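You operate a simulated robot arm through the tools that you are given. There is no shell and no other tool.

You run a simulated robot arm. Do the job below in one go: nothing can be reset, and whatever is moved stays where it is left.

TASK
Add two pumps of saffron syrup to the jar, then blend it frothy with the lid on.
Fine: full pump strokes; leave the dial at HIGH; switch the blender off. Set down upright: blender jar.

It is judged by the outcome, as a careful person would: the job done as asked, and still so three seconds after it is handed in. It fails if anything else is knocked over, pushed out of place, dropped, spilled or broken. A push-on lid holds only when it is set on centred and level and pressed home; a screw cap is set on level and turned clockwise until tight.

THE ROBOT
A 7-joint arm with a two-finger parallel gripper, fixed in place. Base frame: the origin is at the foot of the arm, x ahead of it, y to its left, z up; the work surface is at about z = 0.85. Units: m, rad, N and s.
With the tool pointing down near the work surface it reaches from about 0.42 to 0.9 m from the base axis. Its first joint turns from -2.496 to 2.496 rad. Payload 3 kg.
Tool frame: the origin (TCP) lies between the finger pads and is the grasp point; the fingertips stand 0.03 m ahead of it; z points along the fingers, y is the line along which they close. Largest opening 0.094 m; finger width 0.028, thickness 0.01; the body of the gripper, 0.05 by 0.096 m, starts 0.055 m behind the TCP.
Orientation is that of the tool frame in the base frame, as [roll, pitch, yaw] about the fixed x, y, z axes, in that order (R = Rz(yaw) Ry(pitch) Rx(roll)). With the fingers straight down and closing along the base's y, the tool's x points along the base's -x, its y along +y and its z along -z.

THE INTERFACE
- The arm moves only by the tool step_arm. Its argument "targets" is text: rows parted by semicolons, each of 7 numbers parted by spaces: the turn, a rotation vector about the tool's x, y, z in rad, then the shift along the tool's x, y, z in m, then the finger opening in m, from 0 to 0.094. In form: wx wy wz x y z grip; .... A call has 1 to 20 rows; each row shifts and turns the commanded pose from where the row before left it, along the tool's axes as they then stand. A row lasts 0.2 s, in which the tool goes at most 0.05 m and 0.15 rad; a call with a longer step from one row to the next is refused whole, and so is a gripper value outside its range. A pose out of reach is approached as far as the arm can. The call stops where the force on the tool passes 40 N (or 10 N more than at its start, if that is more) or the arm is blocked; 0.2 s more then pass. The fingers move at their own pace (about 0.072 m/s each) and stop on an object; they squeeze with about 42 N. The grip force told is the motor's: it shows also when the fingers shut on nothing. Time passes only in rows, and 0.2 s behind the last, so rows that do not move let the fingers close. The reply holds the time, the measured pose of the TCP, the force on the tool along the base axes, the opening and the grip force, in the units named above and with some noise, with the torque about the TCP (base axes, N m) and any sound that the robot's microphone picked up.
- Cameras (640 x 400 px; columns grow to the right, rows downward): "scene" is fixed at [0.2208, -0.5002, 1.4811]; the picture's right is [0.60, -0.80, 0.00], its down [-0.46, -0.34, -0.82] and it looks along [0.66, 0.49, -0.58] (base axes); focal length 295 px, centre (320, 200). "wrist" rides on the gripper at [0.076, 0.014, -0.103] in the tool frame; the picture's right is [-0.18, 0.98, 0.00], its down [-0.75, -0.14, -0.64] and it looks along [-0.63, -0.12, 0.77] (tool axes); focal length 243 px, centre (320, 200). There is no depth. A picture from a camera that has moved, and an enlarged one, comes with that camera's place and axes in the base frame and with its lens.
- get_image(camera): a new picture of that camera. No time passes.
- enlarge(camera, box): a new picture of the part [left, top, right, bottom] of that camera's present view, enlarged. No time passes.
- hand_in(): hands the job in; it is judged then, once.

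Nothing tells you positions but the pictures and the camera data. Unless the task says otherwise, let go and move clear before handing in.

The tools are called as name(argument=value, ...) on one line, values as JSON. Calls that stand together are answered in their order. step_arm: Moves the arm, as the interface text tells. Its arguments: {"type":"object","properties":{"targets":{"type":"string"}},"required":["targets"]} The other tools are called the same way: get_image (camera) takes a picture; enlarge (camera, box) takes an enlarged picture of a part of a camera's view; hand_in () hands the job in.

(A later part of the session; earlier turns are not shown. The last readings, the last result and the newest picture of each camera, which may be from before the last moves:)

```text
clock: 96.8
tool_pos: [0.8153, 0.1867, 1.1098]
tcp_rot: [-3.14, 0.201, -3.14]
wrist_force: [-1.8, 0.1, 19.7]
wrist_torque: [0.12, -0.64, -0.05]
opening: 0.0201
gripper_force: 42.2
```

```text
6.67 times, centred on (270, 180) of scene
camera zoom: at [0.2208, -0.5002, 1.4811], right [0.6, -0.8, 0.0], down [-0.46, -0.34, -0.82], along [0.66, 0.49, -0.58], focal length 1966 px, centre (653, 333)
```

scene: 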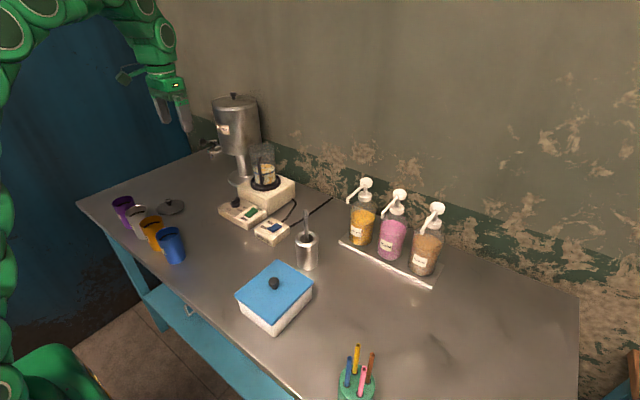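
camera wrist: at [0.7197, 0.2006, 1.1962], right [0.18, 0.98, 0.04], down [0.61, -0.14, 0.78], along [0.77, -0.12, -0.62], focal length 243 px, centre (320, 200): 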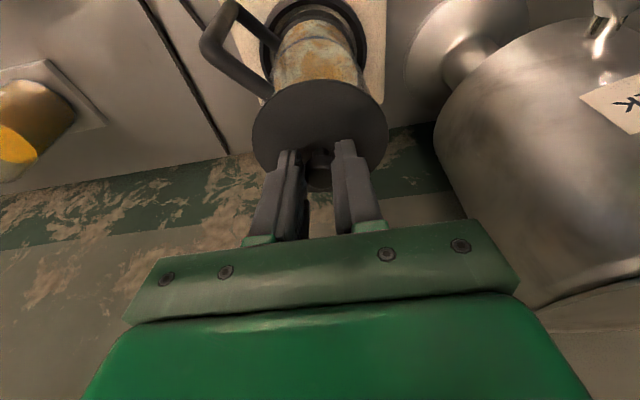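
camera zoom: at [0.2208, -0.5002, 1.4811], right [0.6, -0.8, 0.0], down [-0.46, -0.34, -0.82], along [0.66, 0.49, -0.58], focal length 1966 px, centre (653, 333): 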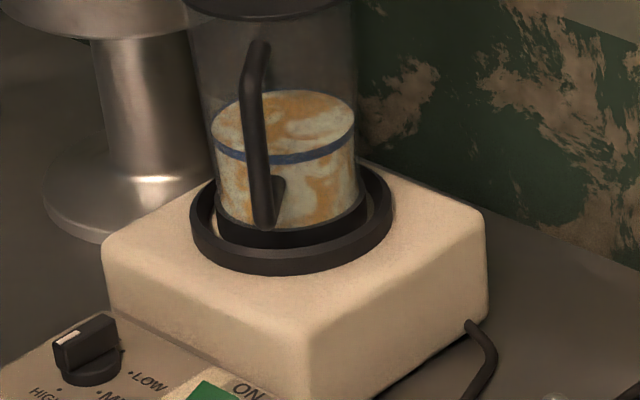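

The lid sits just on the rim, centred. I'll ease the pressure, release the knob so that it settles level by itself, then look.

step_arm(targets="0 0 0 -0.0002 0 -0.001 0; 0 0 0 0 0 0 0.01; 0 0 0 0 0 0 0.025; 0 0 0 0 0 0 0.035; 0 0 0 0 0 0 0.04; 0 0 0 0 0 0 0.04")

enlarge(camera="scene", box=[245, 130, 295, 170])

enlarge(camera="wrist", box=[230, 50, 410, 200])

```text
clock: 98.2
tool_pos: [0.8156, 0.1863, 1.1102]
tcp_rot: [-3.138, 0.198, 3.141]
wrist_force: [-0.1, -0.3, 0.2]
wrist_torque: [0.0, -0.02, 0.02]
opening: 0.0399
gripper_force: 0.0
```

```text
10.00 times, centred on (270, 150) of scene
camera zoom: at [0.2208, -0.5002, 1.4811], right [0.6, -0.8, 0.0], down [-0.46, -0.34, -0.82], along [0.66, 0.49, -0.58], focal length 2948 px, centre (820, 700)
```

zoom: 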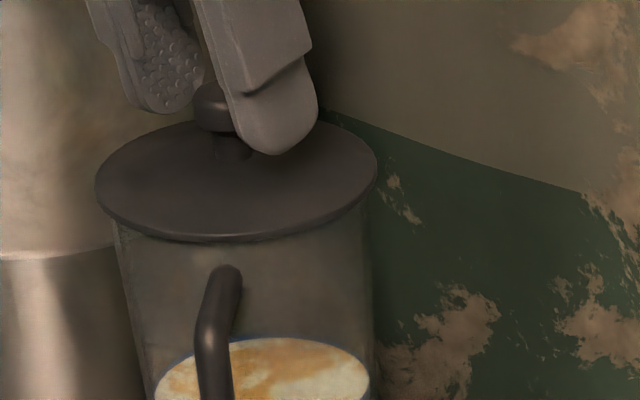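

```text
2.67 times, centred on (320, 125) of wrist
camera zoom: at [0.72, 0.2004, 1.1964], right [0.18, 0.98, 0.03], down [0.61, -0.14, 0.78], along [0.77, -0.12, -0.63], focal length 647 px, centre (320, 400)
```

zoom: 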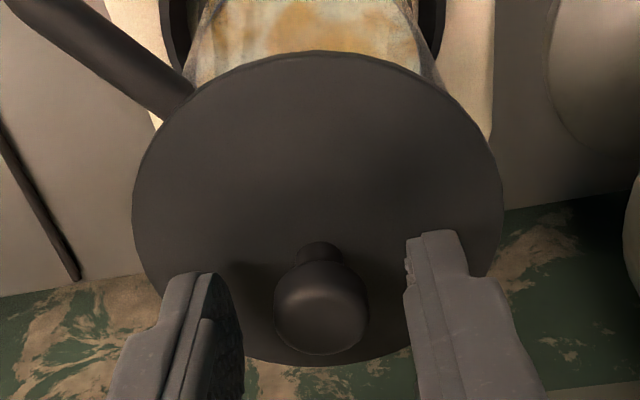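

Released; the lid settled a few mm. I'll raise the gripper clear and inspect lid and jar alignment from above.

step_arm(targets="0 0 0 -0.002 0 -0.0098 0.04; 0 0 0 -0.004 0 -0.0196 0.04; 0 0 0 -0.004 0 -0.0196 0.04; 0 0 0 0.03 0 -0.01 0.04; 0 0 0 0.03 0 0 0.04; 0 0 0 0.02 0 0 0.04; 0 0.1 0 0 0 0 0.04; 0 0.1 0 0 0 0 0.04; 0 0 0 0 0 0 0.04")

get_image(camera="wrist")

enlarge(camera="wrist", box=[240, 100, 400, 230])

enlarge(camera="scene", box=[245, 130, 295, 170])

```text
clock: 100.2
tool_pos: [0.7337, 0.1863, 1.154]
tcp_rot: [-3.14, -0.001, -3.141]
wrist_force: [0.3, -0.3, -0.2]
wrist_torque: [-0.05, 0.04, 0.02]
opening: 0.0402
gripper_force: 0.0
```

```text
taken
camera wrist: at [0.658, 0.2008, 1.2579], right [0.18, 0.98, 0.0], down [0.76, -0.14, 0.64], along [0.63, -0.12, -0.77], focal length 243 px, centre (320, 200)
```

wrist: 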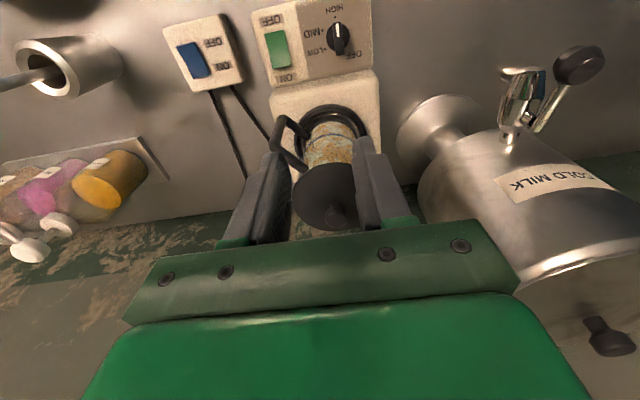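

```text
3.08 times, centred on (320, 165) of wrist
camera zoom: at [0.658, 0.2008, 1.2579], right [0.18, 0.98, 0.0], down [0.76, -0.14, 0.64], along [0.63, -0.12, -0.77], focal length 746 px, centre (320, 308)
```

zoom: 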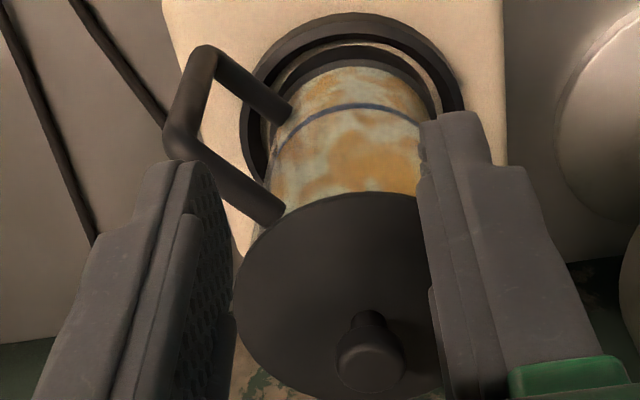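

```text
10.00 times, centred on (270, 150) of scene
camera zoom: at [0.2208, -0.5002, 1.4811], right [0.6, -0.8, 0.0], down [-0.46, -0.34, -0.82], along [0.66, 0.49, -0.58], focal length 2948 px, centre (820, 700)
```

zoom: 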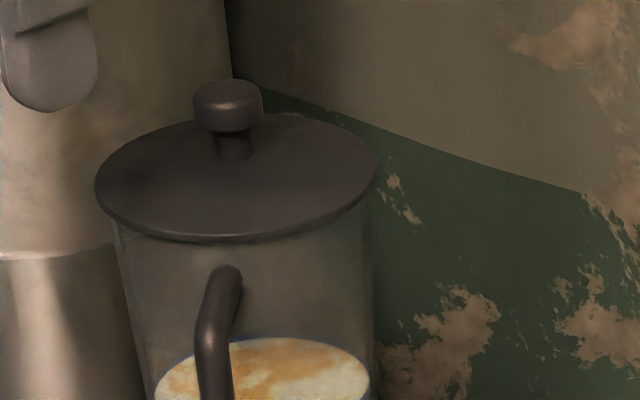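

The finger hides part of the lid. Opening the fingers to see it fully.

step_arm(targets="0 0 0 0.01 0 -0.02 0.08; 0 0 0 0 0 0 0.094; 0 0 0 0 0 0 0.094; 0 0 0 0 0 0 0.094")

enlarge(camera="wrist", box=[240, 100, 400, 230])

enlarge(camera="scene", box=[235, 120, 305, 210])

```text
clock: 101.2
tool_pos: [0.7236, 0.1868, 1.1741]
tcp_rot: [-3.139, -0.001, 3.141]
wrist_force: [-0.4, -0.5, 0.0]
wrist_torque: [0.02, 0.02, -0.02]
opening: 0.0941
gripper_force: 0.1
```

```text
3.08 times, centred on (320, 165) of wrist
camera zoom: at [0.6481, 0.2012, 1.278], right [0.18, 0.98, 0.0], down [0.75, -0.14, 0.64], along [0.63, -0.12, -0.77], focal length 746 px, centre (320, 308)
```

zoom: 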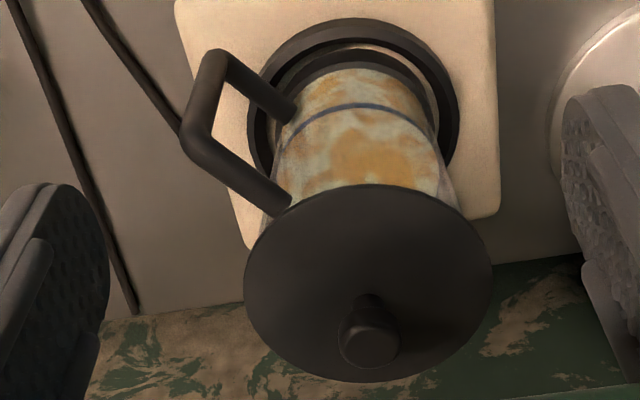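

```text
4.44 times, centred on (270, 165) of scene
camera zoom: at [0.2208, -0.5002, 1.4811], right [0.6, -0.8, 0.0], down [-0.46, -0.34, -0.82], along [0.66, 0.49, -0.58], focal length 1310 px, centre (542, 356)
```

zoom: 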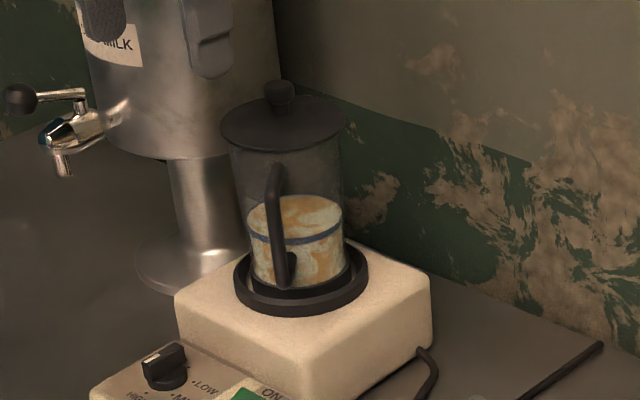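

The lid is centred over the rim in both views (within about 1 mm) and looks level. I'll close the fingers, go above the knob, and press the lid home.

step_arm(targets="0 -0.1 0 0 0 0 0.04; 0 -0.1 0 0 0 0 0; 0 0 0 0 0 0 0; 0 0 0 -0.0295 0.0002 0.009 0; 0 0 0 -0.0295 0 0.009 0; 0 0 0 -0.0295 0 0.009 0; 0 0 0 0 0 0 0; 0 0 0 0 0 0 0")

enlarge(camera="scene", box=[240, 110, 300, 170])

enlarge(camera="wrist", box=[230, 50, 410, 200])

```text
clock: 103.0
tool_pos: [0.8175, 0.1875, 1.1661]
tcp_rot: [-3.139, 0.198, -3.141]
wrist_force: [-0.3, 0.0, -0.1]
wrist_torque: [-0.05, 0.0, -0.02]
opening: 0.0
gripper_force: 32.5
```

```text
6.67 times, centred on (270, 140) of scene
camera zoom: at [0.2208, -0.5002, 1.4811], right [0.6, -0.8, 0.0], down [-0.46, -0.34, -0.82], along [0.66, 0.49, -0.58], focal length 1966 px, centre (653, 600)
```

zoom: 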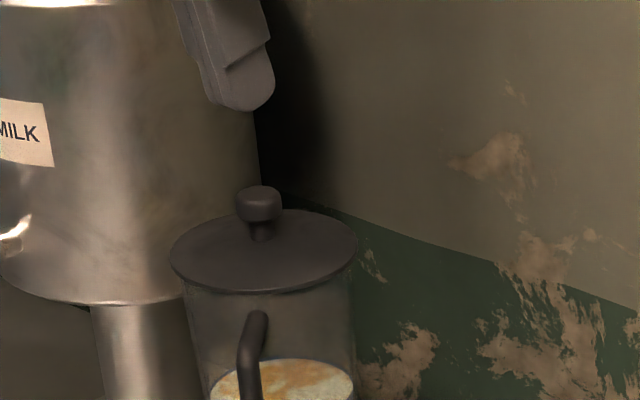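

```text
2.67 times, centred on (320, 125) of wrist
camera zoom: at [0.7216, 0.2018, 1.2523], right [0.18, 0.98, 0.03], down [0.61, -0.14, 0.78], along [0.77, -0.12, -0.63], focal length 647 px, centre (320, 400)
```

zoom: 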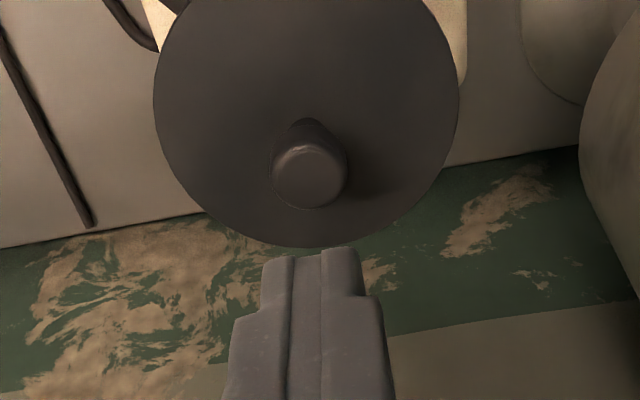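

The knob is right below the fingertips; the lid appears to have dropped into the mouth. Descending onto the knob and pressing.

step_arm(targets="0 0 0 0.001 0 0.0049 0; 0 0 0 0.001 0 0.0049 0; 0 0 0 0.001 0 0.0049 0; 0 0 0 0.001 0 0.0049 0; 0 0 0 0.001 0 0.0049 0; 0 0 0 0 0 0 0")

enlarge(camera="scene", box=[240, 110, 300, 170])

enlarge(camera="wrist", box=[230, 50, 410, 200])

```text
clock: 104.4
tool_pos: [0.8174, 0.1867, 1.1402]
tcp_rot: [-3.139, 0.199, -3.141]
wrist_force: [0.9, 0.1, -0.2]
wrist_torque: [0.0, 0.01, 0.01]
opening: 0.0
gripper_force: 32.2
```

```text
6.67 times, centred on (270, 140) of scene
camera zoom: at [0.2208, -0.5002, 1.4811], right [0.6, -0.8, 0.0], down [-0.46, -0.34, -0.82], along [0.66, 0.49, -0.58], focal length 1966 px, centre (653, 600)
```

zoom: 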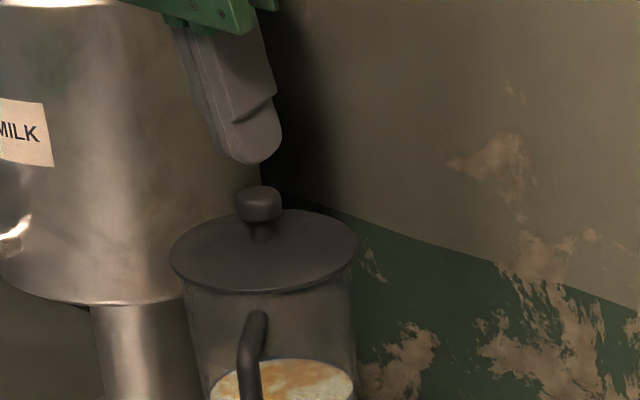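

```text
2.67 times, centred on (320, 125) of wrist
camera zoom: at [0.7215, 0.201, 1.2268], right [0.18, 0.98, 0.03], down [0.61, -0.14, 0.78], along [0.77, -0.12, -0.63], focal length 647 px, centre (320, 400)
```

zoom: 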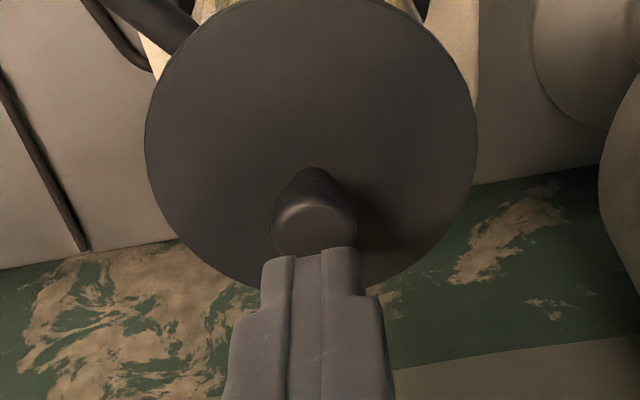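

step_arm(targets="0 0 0 0.0008 0 0.0039 0; 0 0 0 0.0008 0 0.0039 0; 0 0 0 0.0008 0 0.0039 0; 0 0 0 0 0 0 0")

enlarge(camera="scene", box=[245, 130, 295, 170])

enlarge(camera="wrist", box=[230, 50, 410, 200])

```text
clock: 105.4
tool_pos: [0.816, 0.1868, 1.1284]
tcp_rot: [-3.14, 0.201, 3.141]
wrist_force: [0.3, 0.0, 0.5]
wrist_torque: [0.02, -0.02, 0.03]
opening: 0.0001
gripper_force: 33.1
```

```text
10.00 times, centred on (270, 150) of scene
camera zoom: at [0.2208, -0.5002, 1.4811], right [0.6, -0.8, 0.0], down [-0.46, -0.34, -0.82], along [0.66, 0.49, -0.58], focal length 2948 px, centre (820, 700)
```

zoom: 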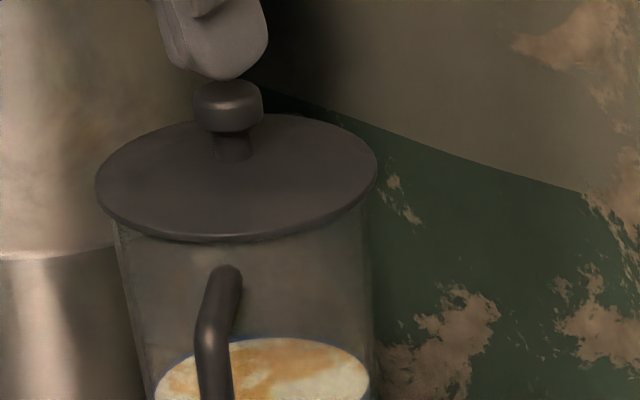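

```text
2.67 times, centred on (320, 125) of wrist
camera zoom: at [0.7219, 0.201, 1.2152], right [0.18, 0.98, 0.03], down [0.61, -0.14, 0.78], along [0.77, -0.12, -0.63], focal length 647 px, centre (320, 400)
```

zoom: 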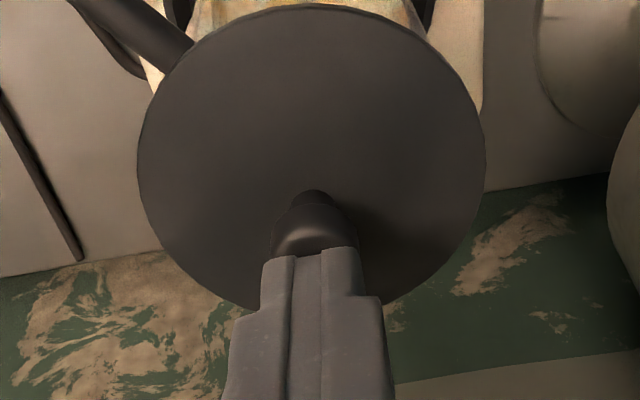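

I'll nudge 1.5 mm to centre over the knob, then press.

step_arm(targets="0 0 0 -0.0015 -0.0015 0.0003 0; 0 0 0 0.0006 0 0.0029 0; 0 0 0 0.0006 0 0.0029 0; 0 0 0 0.0006 0 0.0029 0; 0 0 0 0.0006 0 0.0029 0; 0 0 0 0.0006 0 0.0029 0; 0 0 0 0.0006 0 0.0029 0; 0 0 0 0.0006 0 0.0029 0; 0 0 0 0.0006 0 0.0029 0")

enlarge(camera="scene", box=[245, 130, 295, 170])

enlarge(camera="scene", box=[235, 120, 305, 210])

```text
clock: 106.5
tool_pos: [0.8177, 0.1853, 1.1246]
tcp_rot: [3.141, 0.211, 3.141]
wrist_force: [-2.9, -1.6, 11.7]
wrist_torque: [-0.02, 0.23, 0.02]
opening: 0.0
gripper_force: 32.8
stopped in row 5: the force on the tool passed its limit at 46 N (the readings are from after the stop); the commanded pose is now the measured one
```

```text
10.00 times, centred on (270, 150) of scene
camera zoom: at [0.2208, -0.5002, 1.4811], right [0.6, -0.8, 0.0], down [-0.46, -0.34, -0.82], along [0.66, 0.49, -0.58], focal length 2948 px, centre (820, 700)
```

zoom: 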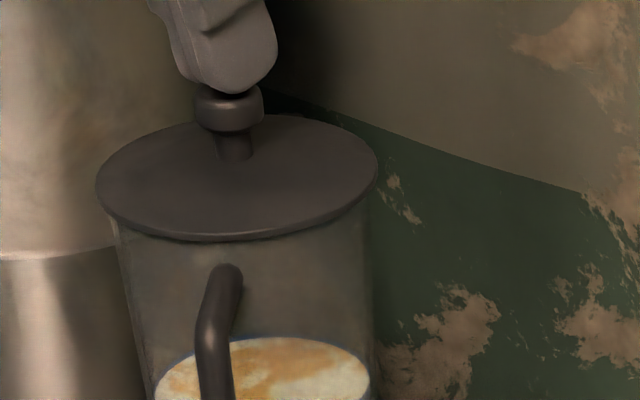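

```text
4.44 times, centred on (270, 165) of scene
camera zoom: at [0.2208, -0.5002, 1.4811], right [0.6, -0.8, 0.0], down [-0.46, -0.34, -0.82], along [0.66, 0.49, -0.58], focal length 1310 px, centre (542, 356)
```

zoom: 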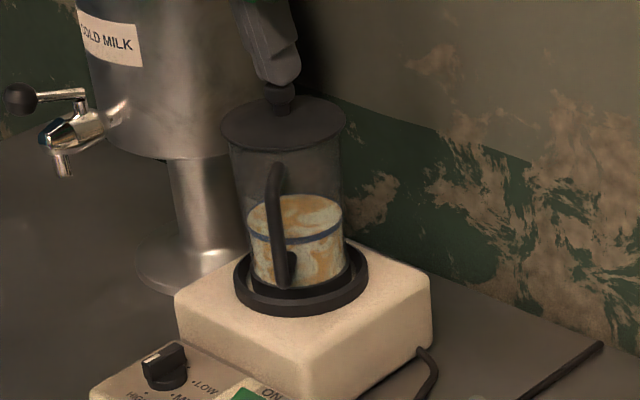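

The lid did not move under a 46 N peak, so it seems down on the rim. I'll press once more in small steps with sustained force to make sure it is home.

step_arm(targets="0 0 0 0.0002 0 0.001 0; 0 0 0 0.0002 0 0.001 0; 0 0 0 0 0 0 0")

step_arm(targets="0 0 0 0.0001 0 0.0005 0; 0 0 0 0.0001 0 0.0005 0; 0 0 0 0 0 0 0")

step_arm(targets="0 0 0 0.0001 0 0.0005 0; 0 0 0 0.0001 0 0.0005 0; 0 0 0 0 0 0 0")

enlarge(camera="scene", box=[245, 130, 295, 170])

enlarge(camera="wrist", box=[230, 50, 410, 200])

```text
clock: 107.3
tool_pos: [0.8192, 0.1845, 1.1246]
tcp_rot: [3.14, 0.212, 3.142]
wrist_force: [-3.4, -1.5, 12.2]
wrist_torque: [-0.07, 0.19, -0.03]
opening: 0.0001
gripper_force: 32.8
stopped in row 3: the force on the tool passed its limit at 41 N (the readings are from after the stop); the commanded pose is now the measured one
```

```text
clock: 108.1
tool_pos: [0.8186, 0.1861, 1.1238]
tcp_rot: [-3.141, 0.213, 3.141]
wrist_force: [-8.2, -4.0, 31.9]
wrist_torque: [-0.08, 0.46, 0.01]
opening: 0.0001
gripper_force: 33.1
```

```text
clock: 108.6
tool_pos: [0.8187, 0.1853, 1.1242]
tcp_rot: [3.139, 0.215, -3.141]
wrist_force: [-3.7, -1.4, 12.6]
wrist_torque: [-0.06, 0.21, -0.01]
opening: 0.0
gripper_force: 32.7
stopped in row 2: the force on the tool passed its limit at 44 N (the readings are from after the stop); the commanded pose is now the measured one
```

```text
10.00 times, centred on (270, 150) of scene
camera zoom: at [0.2208, -0.5002, 1.4811], right [0.6, -0.8, 0.0], down [-0.46, -0.34, -0.82], along [0.66, 0.49, -0.58], focal length 2948 px, centre (820, 700)
```

zoom: 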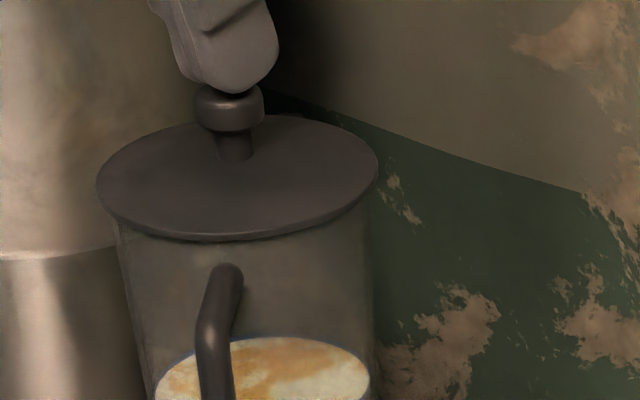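

```text
2.67 times, centred on (320, 125) of wrist
camera zoom: at [0.7231, 0.1992, 1.2091], right [0.18, 0.98, 0.04], down [0.6, -0.14, 0.79], along [0.78, -0.12, -0.61], focal length 647 px, centre (320, 400)
```

zoom: 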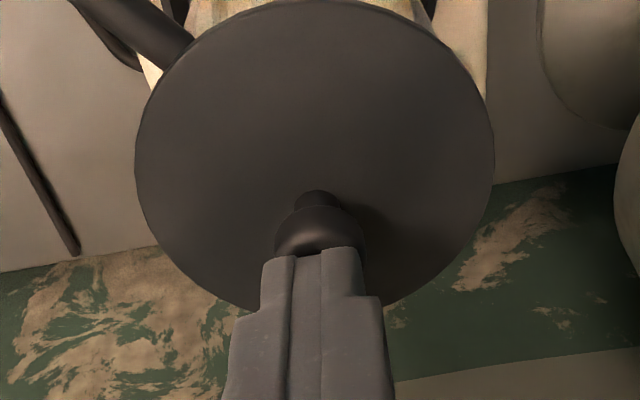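

The lid is rigid and unmoved under repeated 40+ N pushes. To verify that it is home all round, I'll back off and look at the rim from the side at eye level.

step_arm(targets="0 0 0 -0.002 0 -0.0098 0; 0 0 0 -0.004 0 -0.0197 0; 0 0 0 0.0306 0 -0.0062 0; 0 0 0 0.0306 0 -0.0062 0; 0 0 0 0.0306 0 -0.0062 0; 0 0 0 0.0306 0 -0.0062 0.03; 0 -0.13 0 0 0 0 0.06; 0 -0.13 0 0 0 0 0.094; 0 -0.13 0 0 0 0 0.094; 0 -0.13 0 0 0 0 0.094; 0 -0.13 0 0 0 0 0.094; 0 0 0 0.0235 0 0.0207 0.094; 0 0 0 0.0235 0 0.0207 0.094; 0 0 0 0.0235 0 0.0207 0.094; 0 0 0 0 0 0 0.094")

get_image(camera="wrist")

enlarge(camera="scene", box=[245, 130, 295, 170])

```text
clock: 111.8
tool_pos: [0.6952, 0.1851, 1.0581]
tcp_rot: [3.14, 0.865, -3.14]
wrist_force: [1.0, -0.5, 0.5]
wrist_torque: [0.02, 0.0, 0.01]
opening: 0.0938
gripper_force: 0.2
```

```text
taken
camera wrist: at [0.5678, 0.1989, 1.0675], right [0.12, 0.98, 0.14], down [0.0, -0.14, 0.99], along [0.99, -0.12, -0.02], focal length 243 px, centre (320, 200)
```

wrist: 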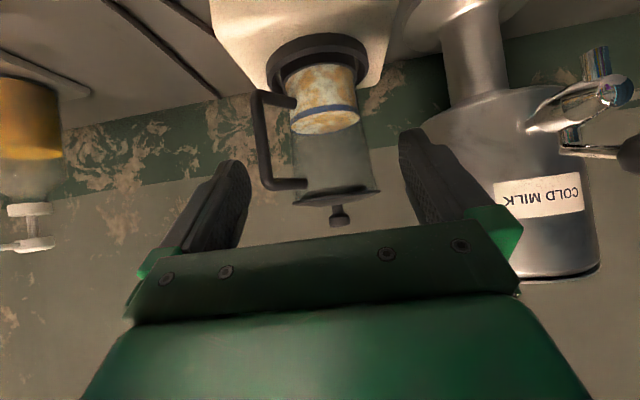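

```text
10.00 times, centred on (270, 150) of scene
camera zoom: at [0.2208, -0.5002, 1.4811], right [0.6, -0.8, 0.0], down [-0.46, -0.34, -0.82], along [0.66, 0.49, -0.58], focal length 2948 px, centre (820, 700)
```

zoom: 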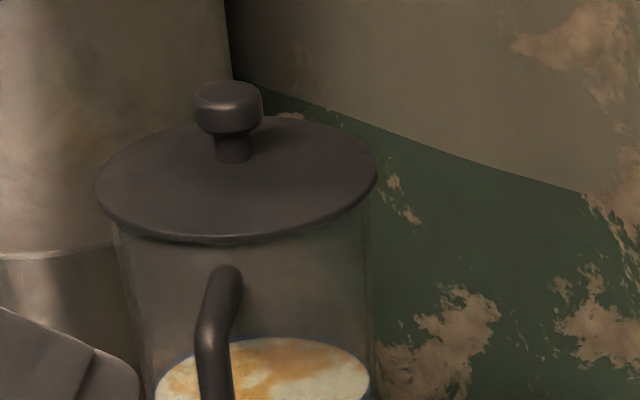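

Excellent side view. Enlarging the rim/lid joint.

enlarge(camera="wrist", box=[280, 160, 400, 230])

enlarge(camera="wrist", box=[240, 30, 400, 230])

enlarge(camera="wrist", box=[260, 30, 380, 110])

```text
5.33 times, centred on (340, 195) of wrist
camera zoom: at [0.5678, 0.1989, 1.0675], right [0.12, 0.98, 0.14], down [0.0, -0.14, 0.99], along [0.99, -0.12, -0.02], focal length 1294 px, centre (213, 227)
```

zoom: 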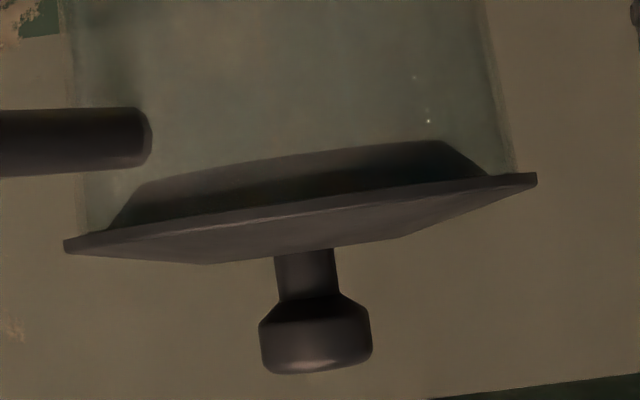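

```text
2.00 times, centred on (320, 130) of wrist
camera zoom: at [0.5678, 0.1989, 1.0675], right [0.12, 0.98, 0.14], down [0.0, -0.14, 0.99], along [0.99, -0.12, -0.02], focal length 485 px, centre (320, 340)
```

zoom: 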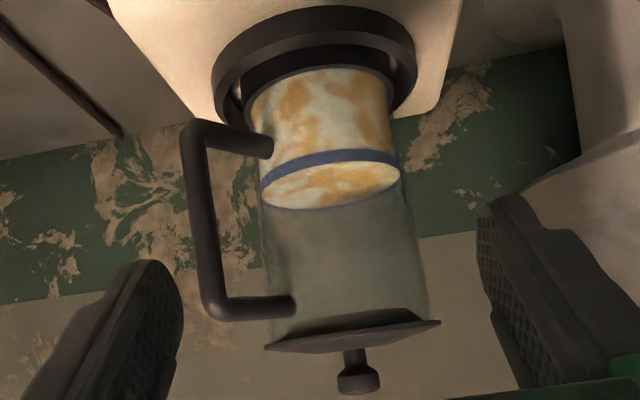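

```text
5.00 times, centred on (320, 70) of wrist
camera zoom: at [0.5678, 0.1989, 1.0675], right [0.12, 0.98, 0.14], down [0.0, -0.14, 0.99], along [0.99, -0.12, -0.02], focal length 1213 px, centre (320, 850)
```

zoom: 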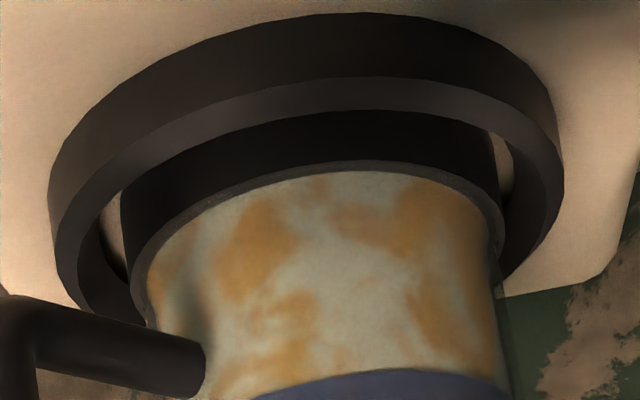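

The side view shows the lid's plug fully inside, the flange sitting evenly on the rim, and level. The jar's foot is properly in the ring. Now for the green switch: I'll close the fingers and go above its ON end (about x 0.711, y 0.138).

step_arm(targets="0 0 0 0 0 -0.02 0.06; 0 0.123 0 0 0 0 0.03; 0 0.123 0 0 0 0 0; 0 0.123 0 0 0 0 0; 0 0.123 0 0 0 0 0; 0 0.123 0 0 0 0 0; 0 0 0 0 0 0 0")

get_image(camera="wrist")

get_image(camera="scene")

```text
clock: 113.4
tool_pos: [0.6806, 0.1852, 1.071]
tcp_rot: [-3.14, 0.244, 3.14]
wrist_force: [-0.2, -0.2, -0.1]
wrist_torque: [-0.01, 0.0, -0.05]
opening: 0.0001
gripper_force: 33.0
```

```text
taken
camera wrist: at [0.5813, 0.199, 1.1525], right [0.18, 0.98, 0.05], down [0.57, -0.14, 0.81], along [0.8, -0.12, -0.59], focal length 243 px, centre (320, 200)
```

wrist: 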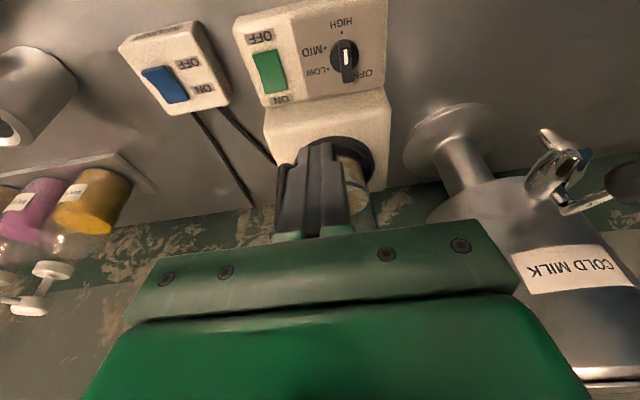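

```text
taken
```

scene: 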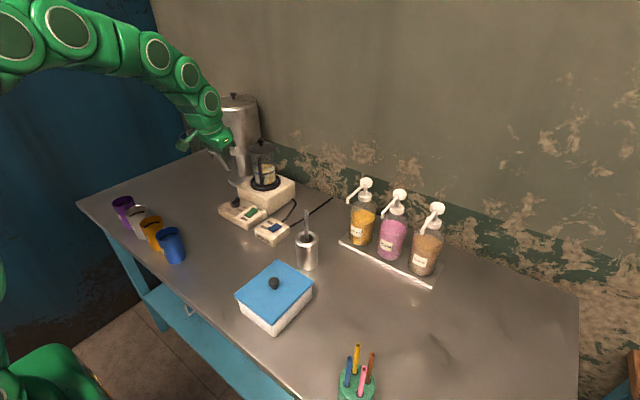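

step_arm(targets="0 0 0 -0.0064 -0.0243 0.0016 0; 0 0 0 -0.0064 -0.0244 0.0016 0; 0 0 0 0.0035 0 0.0277 0; 0 0 0 0.0035 0 0.0277 0; 0 0 0 0.0035 0 0.0277 0; 0 0 0 0.0035 0 0.0277 0; 0 0 0 0 0 0 0")

enlarge(camera="scene", box=[215, 150, 305, 240])

get_image(camera="wrist")

```text
clock: 115.0
tool_pos: [0.7065, 0.1366, 0.9586]
tcp_rot: [-3.141, 0.247, -3.141]
wrist_force: [-0.5, 0.8, -0.1]
wrist_torque: [0.03, 0.0, 0.01]
opening: 0.0
gripper_force: 33.1
```

```text
4.44 times, centred on (260, 195) of scene
camera zoom: at [0.2208, -0.5002, 1.4811], right [0.6, -0.8, 0.0], down [-0.46, -0.34, -0.82], along [0.66, 0.49, -0.58], focal length 1310 px, centre (587, 222)
```

zoom: 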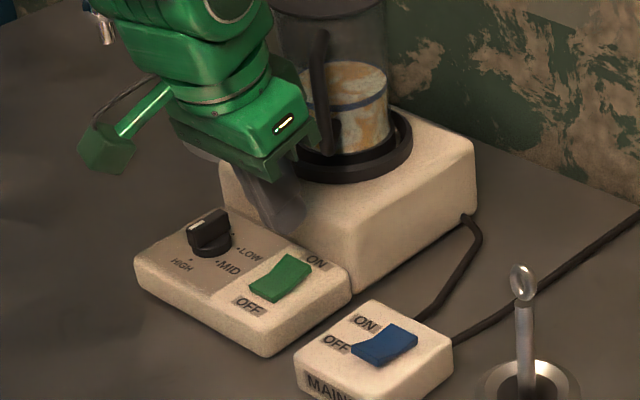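

```text
taken
camera wrist: at [0.6083, 0.1512, 1.041], right [0.18, 0.98, 0.05], down [0.57, -0.14, 0.81], along [0.8, -0.12, -0.59], focal length 243 px, centre (320, 200)
```

wrist: 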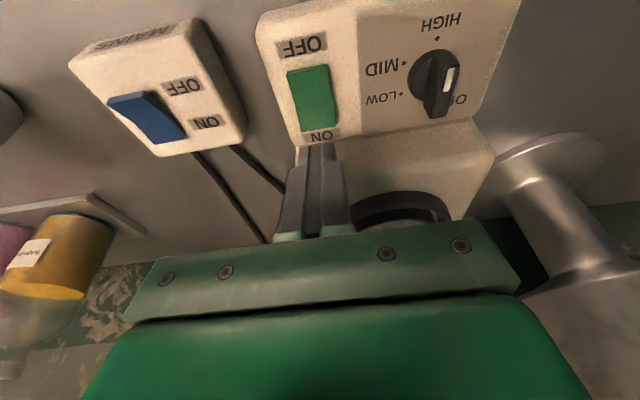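

The fingertips line up with the ON end. Descending, then pressing in small steps.

step_arm(targets="0 0 0 0.0022 0 0.0087 0; 0 0 0 0.0022 0 0.0087 0; 0 0 0 0.0022 0 0.0087 0; 0 0 0 0 0 0 0")

enlarge(camera="scene", box=[220, 180, 280, 230])

enlarge(camera="wrist", box=[250, 20, 400, 180])

```text
clock: 116.0
tool_pos: [0.7061, 0.1378, 0.9331]
tcp_rot: [3.14, 0.25, 3.14]
wrist_force: [0.1, -0.7, 0.2]
wrist_torque: [0.0, 0.02, 0.01]
opening: 0.0
gripper_force: 33.1
```

```text
8.00 times, centred on (250, 205) of scene
camera zoom: at [0.2208, -0.5002, 1.4811], right [0.6, -0.8, 0.0], down [-0.46, -0.34, -0.82], along [0.66, 0.49, -0.58], focal length 2359 px, centre (880, 160)
```

zoom: 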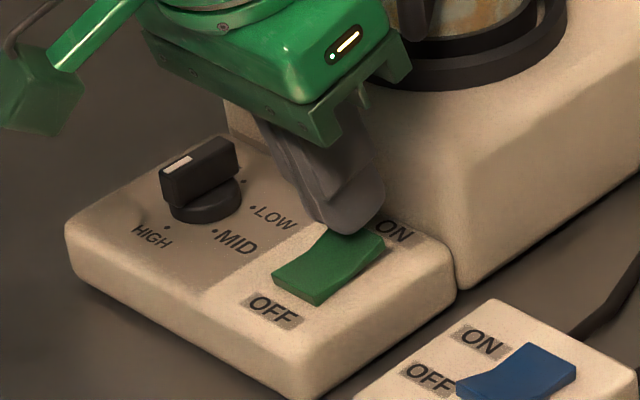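

```text
2.50 times, centred on (325, 100) of wrist
camera zoom: at [0.6087, 0.1513, 1.0149], right [0.18, 0.98, 0.05], down [0.57, -0.14, 0.81], along [0.8, -0.12, -0.59], focal length 606 px, centre (308, 450)
```

zoom: 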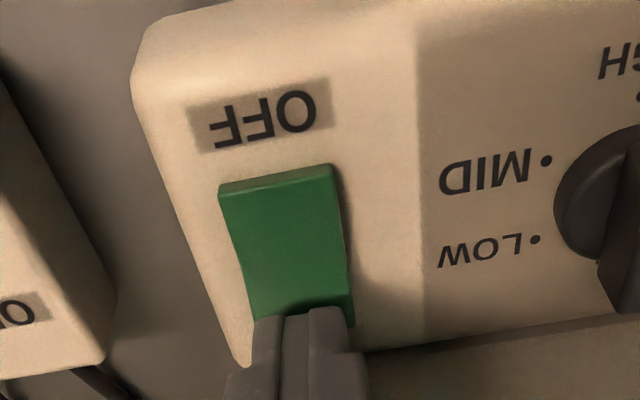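

step_arm(targets="0 0 0 0.0007 0 0.0029 0; 0 0 0 0.0007 0 0.0029 0; 0 0 0 0.0007 0 0.0029 0; 0 0 0 0.0007 0 0.0029 0; 0 0 0 0 0 0 0")

enlarge(camera="scene", box=[220, 180, 280, 230])

```text
clock: 117.0
tool_pos: [0.7094, 0.1374, 0.9261]
tcp_rot: [3.139, 0.258, -3.141]
wrist_force: [-0.4, -0.4, -0.6]
wrist_torque: [0.01, 0.0, 0.0]
opening: 0.0
gripper_force: 33.0
stopped in row 4: the force on the tool passed its limit at 49 N (the readings are from after the stop); the commanded pose is now the measured one
```

```text
8.00 times, centred on (250, 205) of scene
camera zoom: at [0.2208, -0.5002, 1.4811], right [0.6, -0.8, 0.0], down [-0.46, -0.34, -0.82], along [0.66, 0.49, -0.58], focal length 2359 px, centre (880, 160)
```

zoom: 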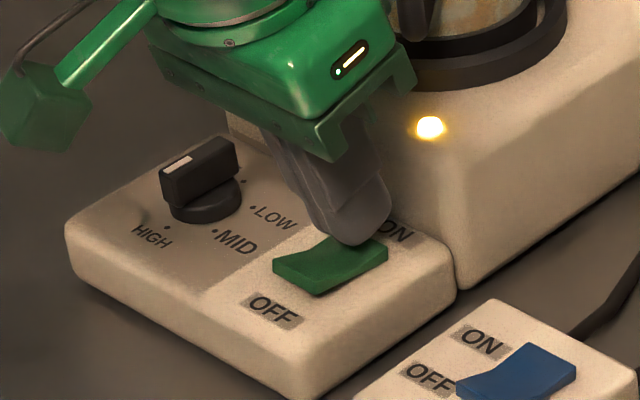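

The switch is ON and an indicator lamp lit. I'll lift off a little and watch the contents and any sound.

step_arm(targets="0 0 0 -0.001 0 -0.005 0; 0 0 0 -0.001 0 -0.005 0")

enlarge(camera="scene", box=[235, 130, 305, 210])

```text
clock: 117.6
tool_pos: [0.7082, 0.1373, 0.9364]
tcp_rot: [3.138, 0.255, 3.141]
wrist_force: [-0.1, 0.4, 0.3]
wrist_torque: [-0.01, 0.02, 0.01]
opening: 0.0001
gripper_force: 33.2
```

```text
5.00 times, centred on (270, 170) of scene
camera zoom: at [0.2208, -0.5002, 1.4811], right [0.6, -0.8, 0.0], down [-0.46, -0.34, -0.82], along [0.66, 0.49, -0.58], focal length 1474 px, centre (570, 350)
```

zoom: 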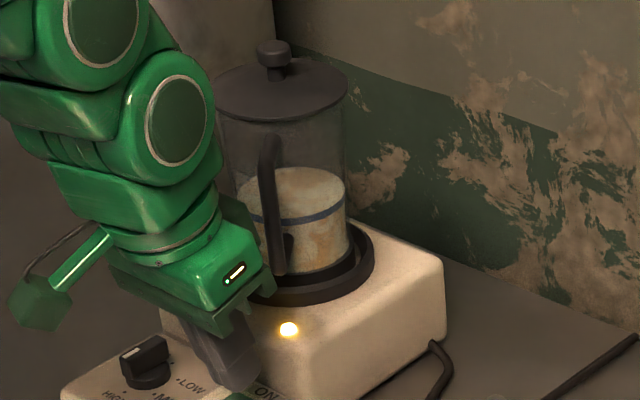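

It is running: the contents are turning uniform and rising, and the lid is holding. Waiting in short increments.

step_arm(targets="0 0 0 0 0 0 0; 0 0 0 0 0 0 0; 0 0 0 0 0 0 0")

enlarge(camera="scene", box=[235, 130, 305, 210])

```text
clock: 118.4
tool_pos: [0.7095, 0.1372, 0.9347]
tcp_rot: [3.139, 0.257, 3.141]
wrist_force: [-0.2, 0.3, -0.1]
wrist_torque: [0.01, 0.02, 0.02]
opening: 0.0001
gripper_force: 33.0
```

```text
5.00 times, centred on (270, 170) of scene
camera zoom: at [0.2208, -0.5002, 1.4811], right [0.6, -0.8, 0.0], down [-0.46, -0.34, -0.82], along [0.66, 0.49, -0.58], focal length 1474 px, centre (570, 350)
```

zoom: 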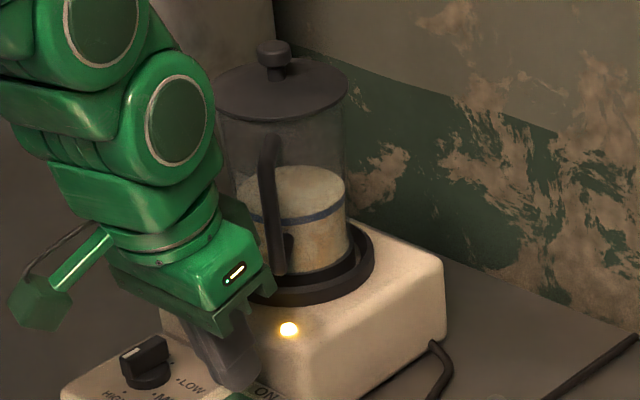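

While it blends, I'll move the fingertips over the OFF end, ready to switch off.

step_arm(targets="0 0 0 -0.001 0 -0.0077 0; 0 0 0 0.0126 -0.0005 -0.0033 0; 0 0 0 0.0126 0 -0.0033 0; 0 0 0 0 0 0 0")

enlarge(camera="scene", box=[235, 130, 305, 210])

enlarge(camera="scene", box=[220, 180, 280, 230])

enlarge(camera="wrist", box=[250, 20, 400, 180])

```text
clock: 119.4
tool_pos: [0.6815, 0.1367, 0.943]
tcp_rot: [-3.141, 0.255, -3.142]
wrist_force: [0.4, 0.0, 0.4]
wrist_torque: [0.02, 0.0, 0.01]
opening: 0.0
gripper_force: 33.5
```

```text
5.00 times, centred on (270, 170) of scene
camera zoom: at [0.2208, -0.5002, 1.4811], right [0.6, -0.8, 0.0], down [-0.46, -0.34, -0.82], along [0.66, 0.49, -0.58], focal length 1474 px, centre (570, 350)
```

zoom: 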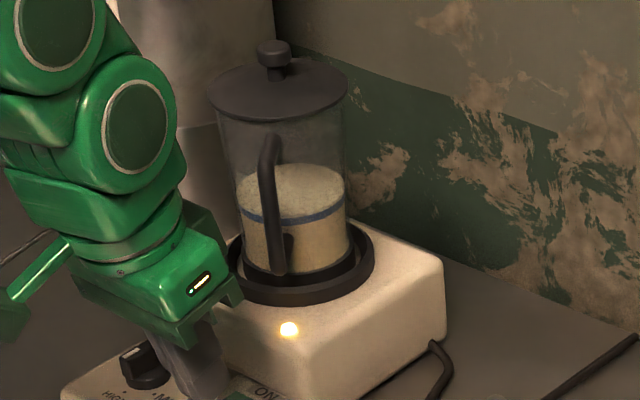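

```text
8.00 times, centred on (250, 205) of scene
camera zoom: at [0.2208, -0.5002, 1.4811], right [0.6, -0.8, 0.0], down [-0.46, -0.34, -0.82], along [0.66, 0.49, -0.58], focal length 2359 px, centre (880, 160)
```

zoom: 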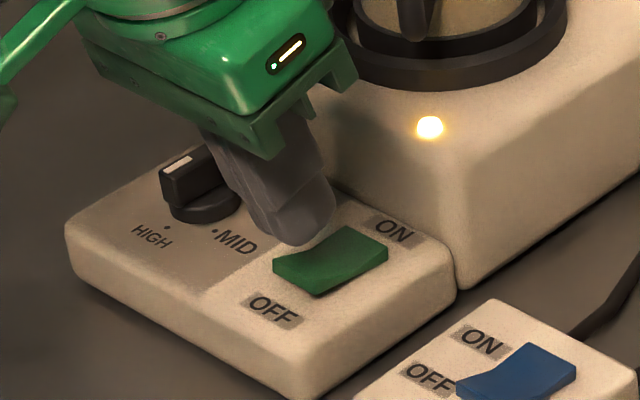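

```text
2.50 times, centred on (325, 100) of wrist
camera zoom: at [0.5821, 0.1503, 1.0244], right [0.18, 0.98, 0.05], down [0.57, -0.14, 0.81], along [0.8, -0.12, -0.58], focal length 606 px, centre (308, 450)
```

zoom: 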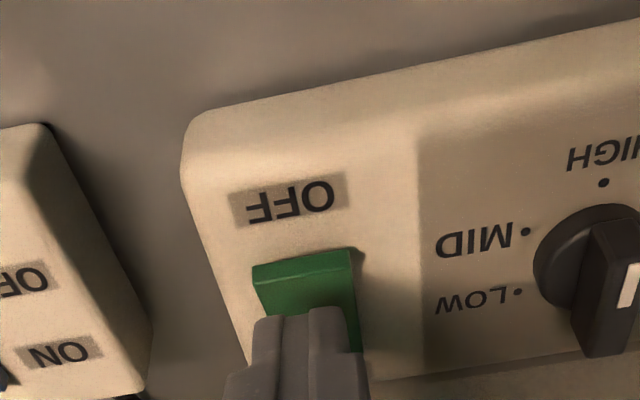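

enlarge(camera="scene", box=[250, 155, 290, 190])

step_arm(targets="0 0 0 0 0 0 0; 0 0 0 0 0 0 0; 0 0 0 0 0 0 0; 0 0 0 0 0 0 0; 0 0 0 0 0 0 0")

enlarge(camera="scene", box=[250, 155, 290, 190])

```text
11.43 times, centred on (270, 172) of scene
camera zoom: at [0.2208, -0.5002, 1.4811], right [0.6, -0.8, 0.0], down [-0.46, -0.34, -0.82], along [0.66, 0.49, -0.58], focal length 3370 px, centre (891, 514)
```

zoom: 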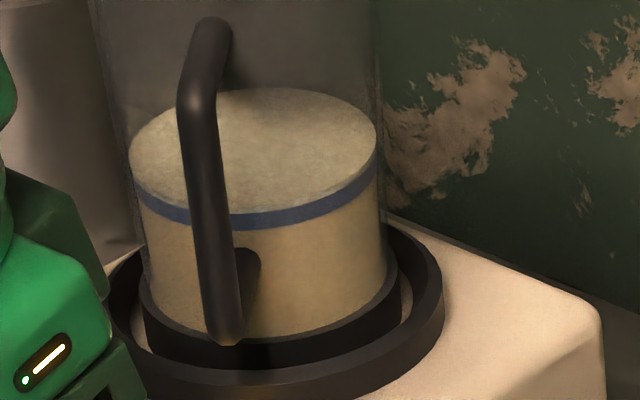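

```text
clock: 120.6
tool_pos: [0.6813, 0.1368, 0.9436]
tcp_rot: [3.14, 0.257, 3.141]
wrist_force: [0.1, -0.2, 0.4]
wrist_torque: [-0.02, -0.01, -0.02]
opening: 0.0
gripper_force: 33.3
```

```text
11.43 times, centred on (270, 172) of scene
camera zoom: at [0.2208, -0.5002, 1.4811], right [0.6, -0.8, 0.0], down [-0.46, -0.34, -0.82], along [0.66, 0.49, -0.58], focal length 3370 px, centre (891, 514)
```

zoom: 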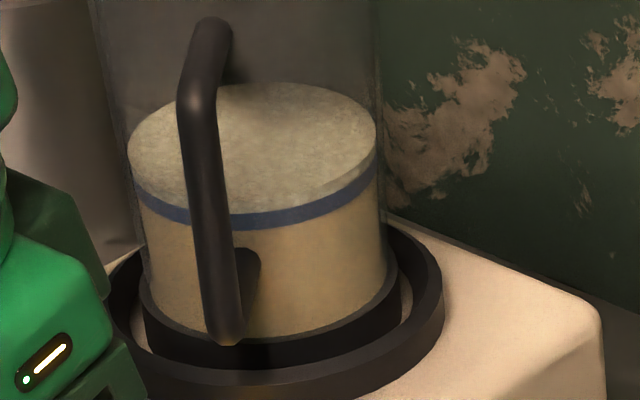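

A froth layer is forming and growing. I'll keep watching.

step_arm(targets="0 0 0 0 0 0 0; 0 0 0 0 0 0 0; 0 0 0 0 0 0 0; 0 0 0 0 0 0 0; 0 0 0 0 0 0 0")

enlarge(camera="scene", box=[250, 155, 290, 190])

step_arm(targets="0 0 0 0 0 0 0; 0 0 0 0 0 0 0; 0 0 0 0 0 0 0; 0 0 0 0 0 0 0; 0 0 0 0 0 0 0")

enlarge(camera="scene", box=[250, 155, 290, 190])

```text
clock: 121.8
tool_pos: [0.6827, 0.1376, 0.944]
tcp_rot: [3.14, 0.256, 3.14]
wrist_force: [-0.4, -0.9, -0.6]
wrist_torque: [0.02, 0.0, 0.0]
opening: 0.0
gripper_force: 33.3
```

```text
11.43 times, centred on (270, 172) of scene
camera zoom: at [0.2208, -0.5002, 1.4811], right [0.6, -0.8, 0.0], down [-0.46, -0.34, -0.82], along [0.66, 0.49, -0.58], focal length 3370 px, centre (891, 514)
```

zoom: 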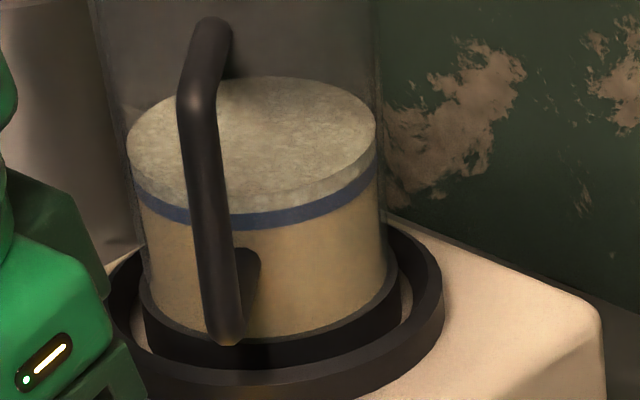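

```text
clock: 123.0
tool_pos: [0.6824, 0.137, 0.9435]
tcp_rot: [3.14, 0.256, -3.141]
wrist_force: [-0.2, -1.4, 0.3]
wrist_torque: [0.01, -0.01, -0.01]
opening: 0.0
gripper_force: 32.7
```

```text
11.43 times, centred on (270, 172) of scene
camera zoom: at [0.2208, -0.5002, 1.4811], right [0.6, -0.8, 0.0], down [-0.46, -0.34, -0.82], along [0.66, 0.49, -0.58], focal length 3370 px, centre (891, 514)
```

zoom: 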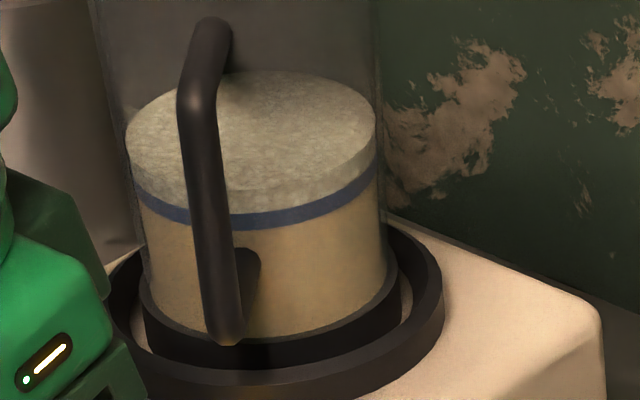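

step_arm(targets="0 0 0 0 0 0 0; 0 0 0 0 0 0 0; 0 0 0 0 0 0 0; 0 0 0 0 0 0 0; 0 0 0 0 0 0 0")

enlarge(camera="scene", box=[250, 155, 290, 190])

step_arm(targets="0 0 0 0 0 0 0; 0 0 0 0 0 0 0; 0 0 0 0 0 0 0; 0 0 0 0 0 0 0; 0 0 0 0 0 0 0")

enlarge(camera="scene", box=[250, 155, 290, 190])

```text
clock: 124.2
tool_pos: [0.6818, 0.1361, 0.944]
tcp_rot: [3.14, 0.254, -3.141]
wrist_force: [0.8, 0.4, 0.6]
wrist_torque: [0.01, -0.02, 0.02]
opening: 0.0001
gripper_force: 33.1
```

```text
11.43 times, centred on (270, 172) of scene
camera zoom: at [0.2208, -0.5002, 1.4811], right [0.6, -0.8, 0.0], down [-0.46, -0.34, -0.82], along [0.66, 0.49, -0.58], focal length 3370 px, centre (891, 514)
```

zoom: 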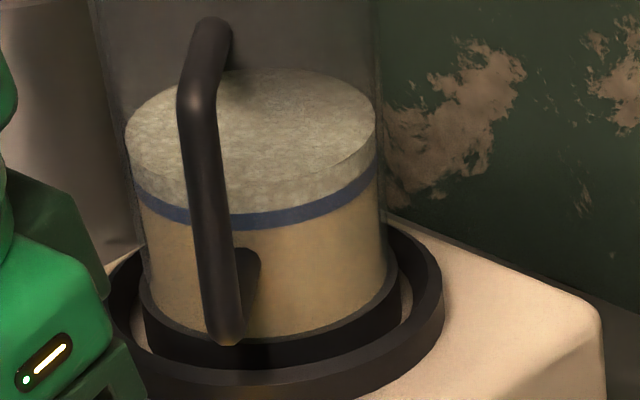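

```text
clock: 125.4
tool_pos: [0.6815, 0.1364, 0.9437]
tcp_rot: [3.14, 0.253, -3.141]
wrist_force: [0.3, -0.2, 0.9]
wrist_torque: [0.02, 0.02, -0.02]
opening: 0.0
gripper_force: 32.8
```

```text
11.43 times, centred on (270, 172) of scene
camera zoom: at [0.2208, -0.5002, 1.4811], right [0.6, -0.8, 0.0], down [-0.46, -0.34, -0.82], along [0.66, 0.49, -0.58], focal length 3370 px, centre (891, 514)
```

zoom: 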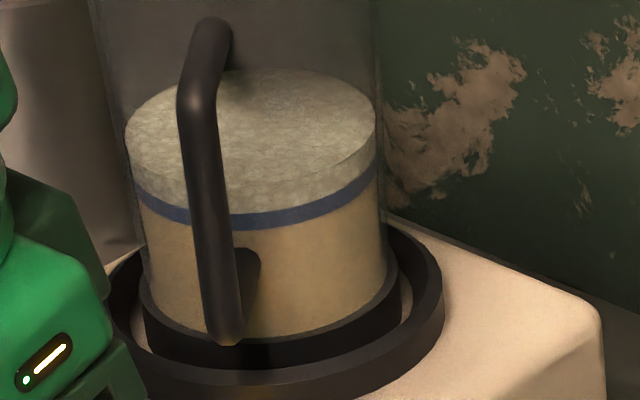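

The froth has reached a full plateau. Pressing the OFF end now.

step_arm(targets="0 0 0 0.0013 0 0.0048 0; 0 0 0 0.0013 0 0.0048 0; 0 0 0 0.0008 0 0.0029 0; 0 0 0 0.0008 0 0.0029 0; 0 0 0 0.0008 0 0.0029 0; 0 0 0 0.0008 0 0.0029 0; 0 0 0 0.0008 0 0.0029 0; 0 0 0 0.0008 0 0.0029 0")

enlarge(camera="scene", box=[220, 180, 280, 230])

```text
clock: 127.0
tool_pos: [0.6824, 0.1359, 0.9221]
tcp_rot: [3.139, 0.26, 3.142]
wrist_force: [-17.8, -4.0, 23.0]
wrist_torque: [-0.17, 0.61, 0.03]
opening: 0.0
gripper_force: 32.6
stopped in row 7: the force on the tool passed its limit at 50 N (the readings are from after the stop); the commanded pose is now the measured one
```

```text
8.00 times, centred on (250, 205) of scene
camera zoom: at [0.2208, -0.5002, 1.4811], right [0.6, -0.8, 0.0], down [-0.46, -0.34, -0.82], along [0.66, 0.49, -0.58], focal length 2359 px, centre (880, 160)
```

zoom: 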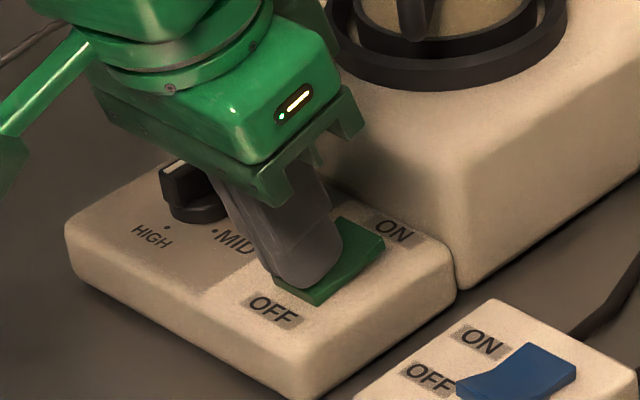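

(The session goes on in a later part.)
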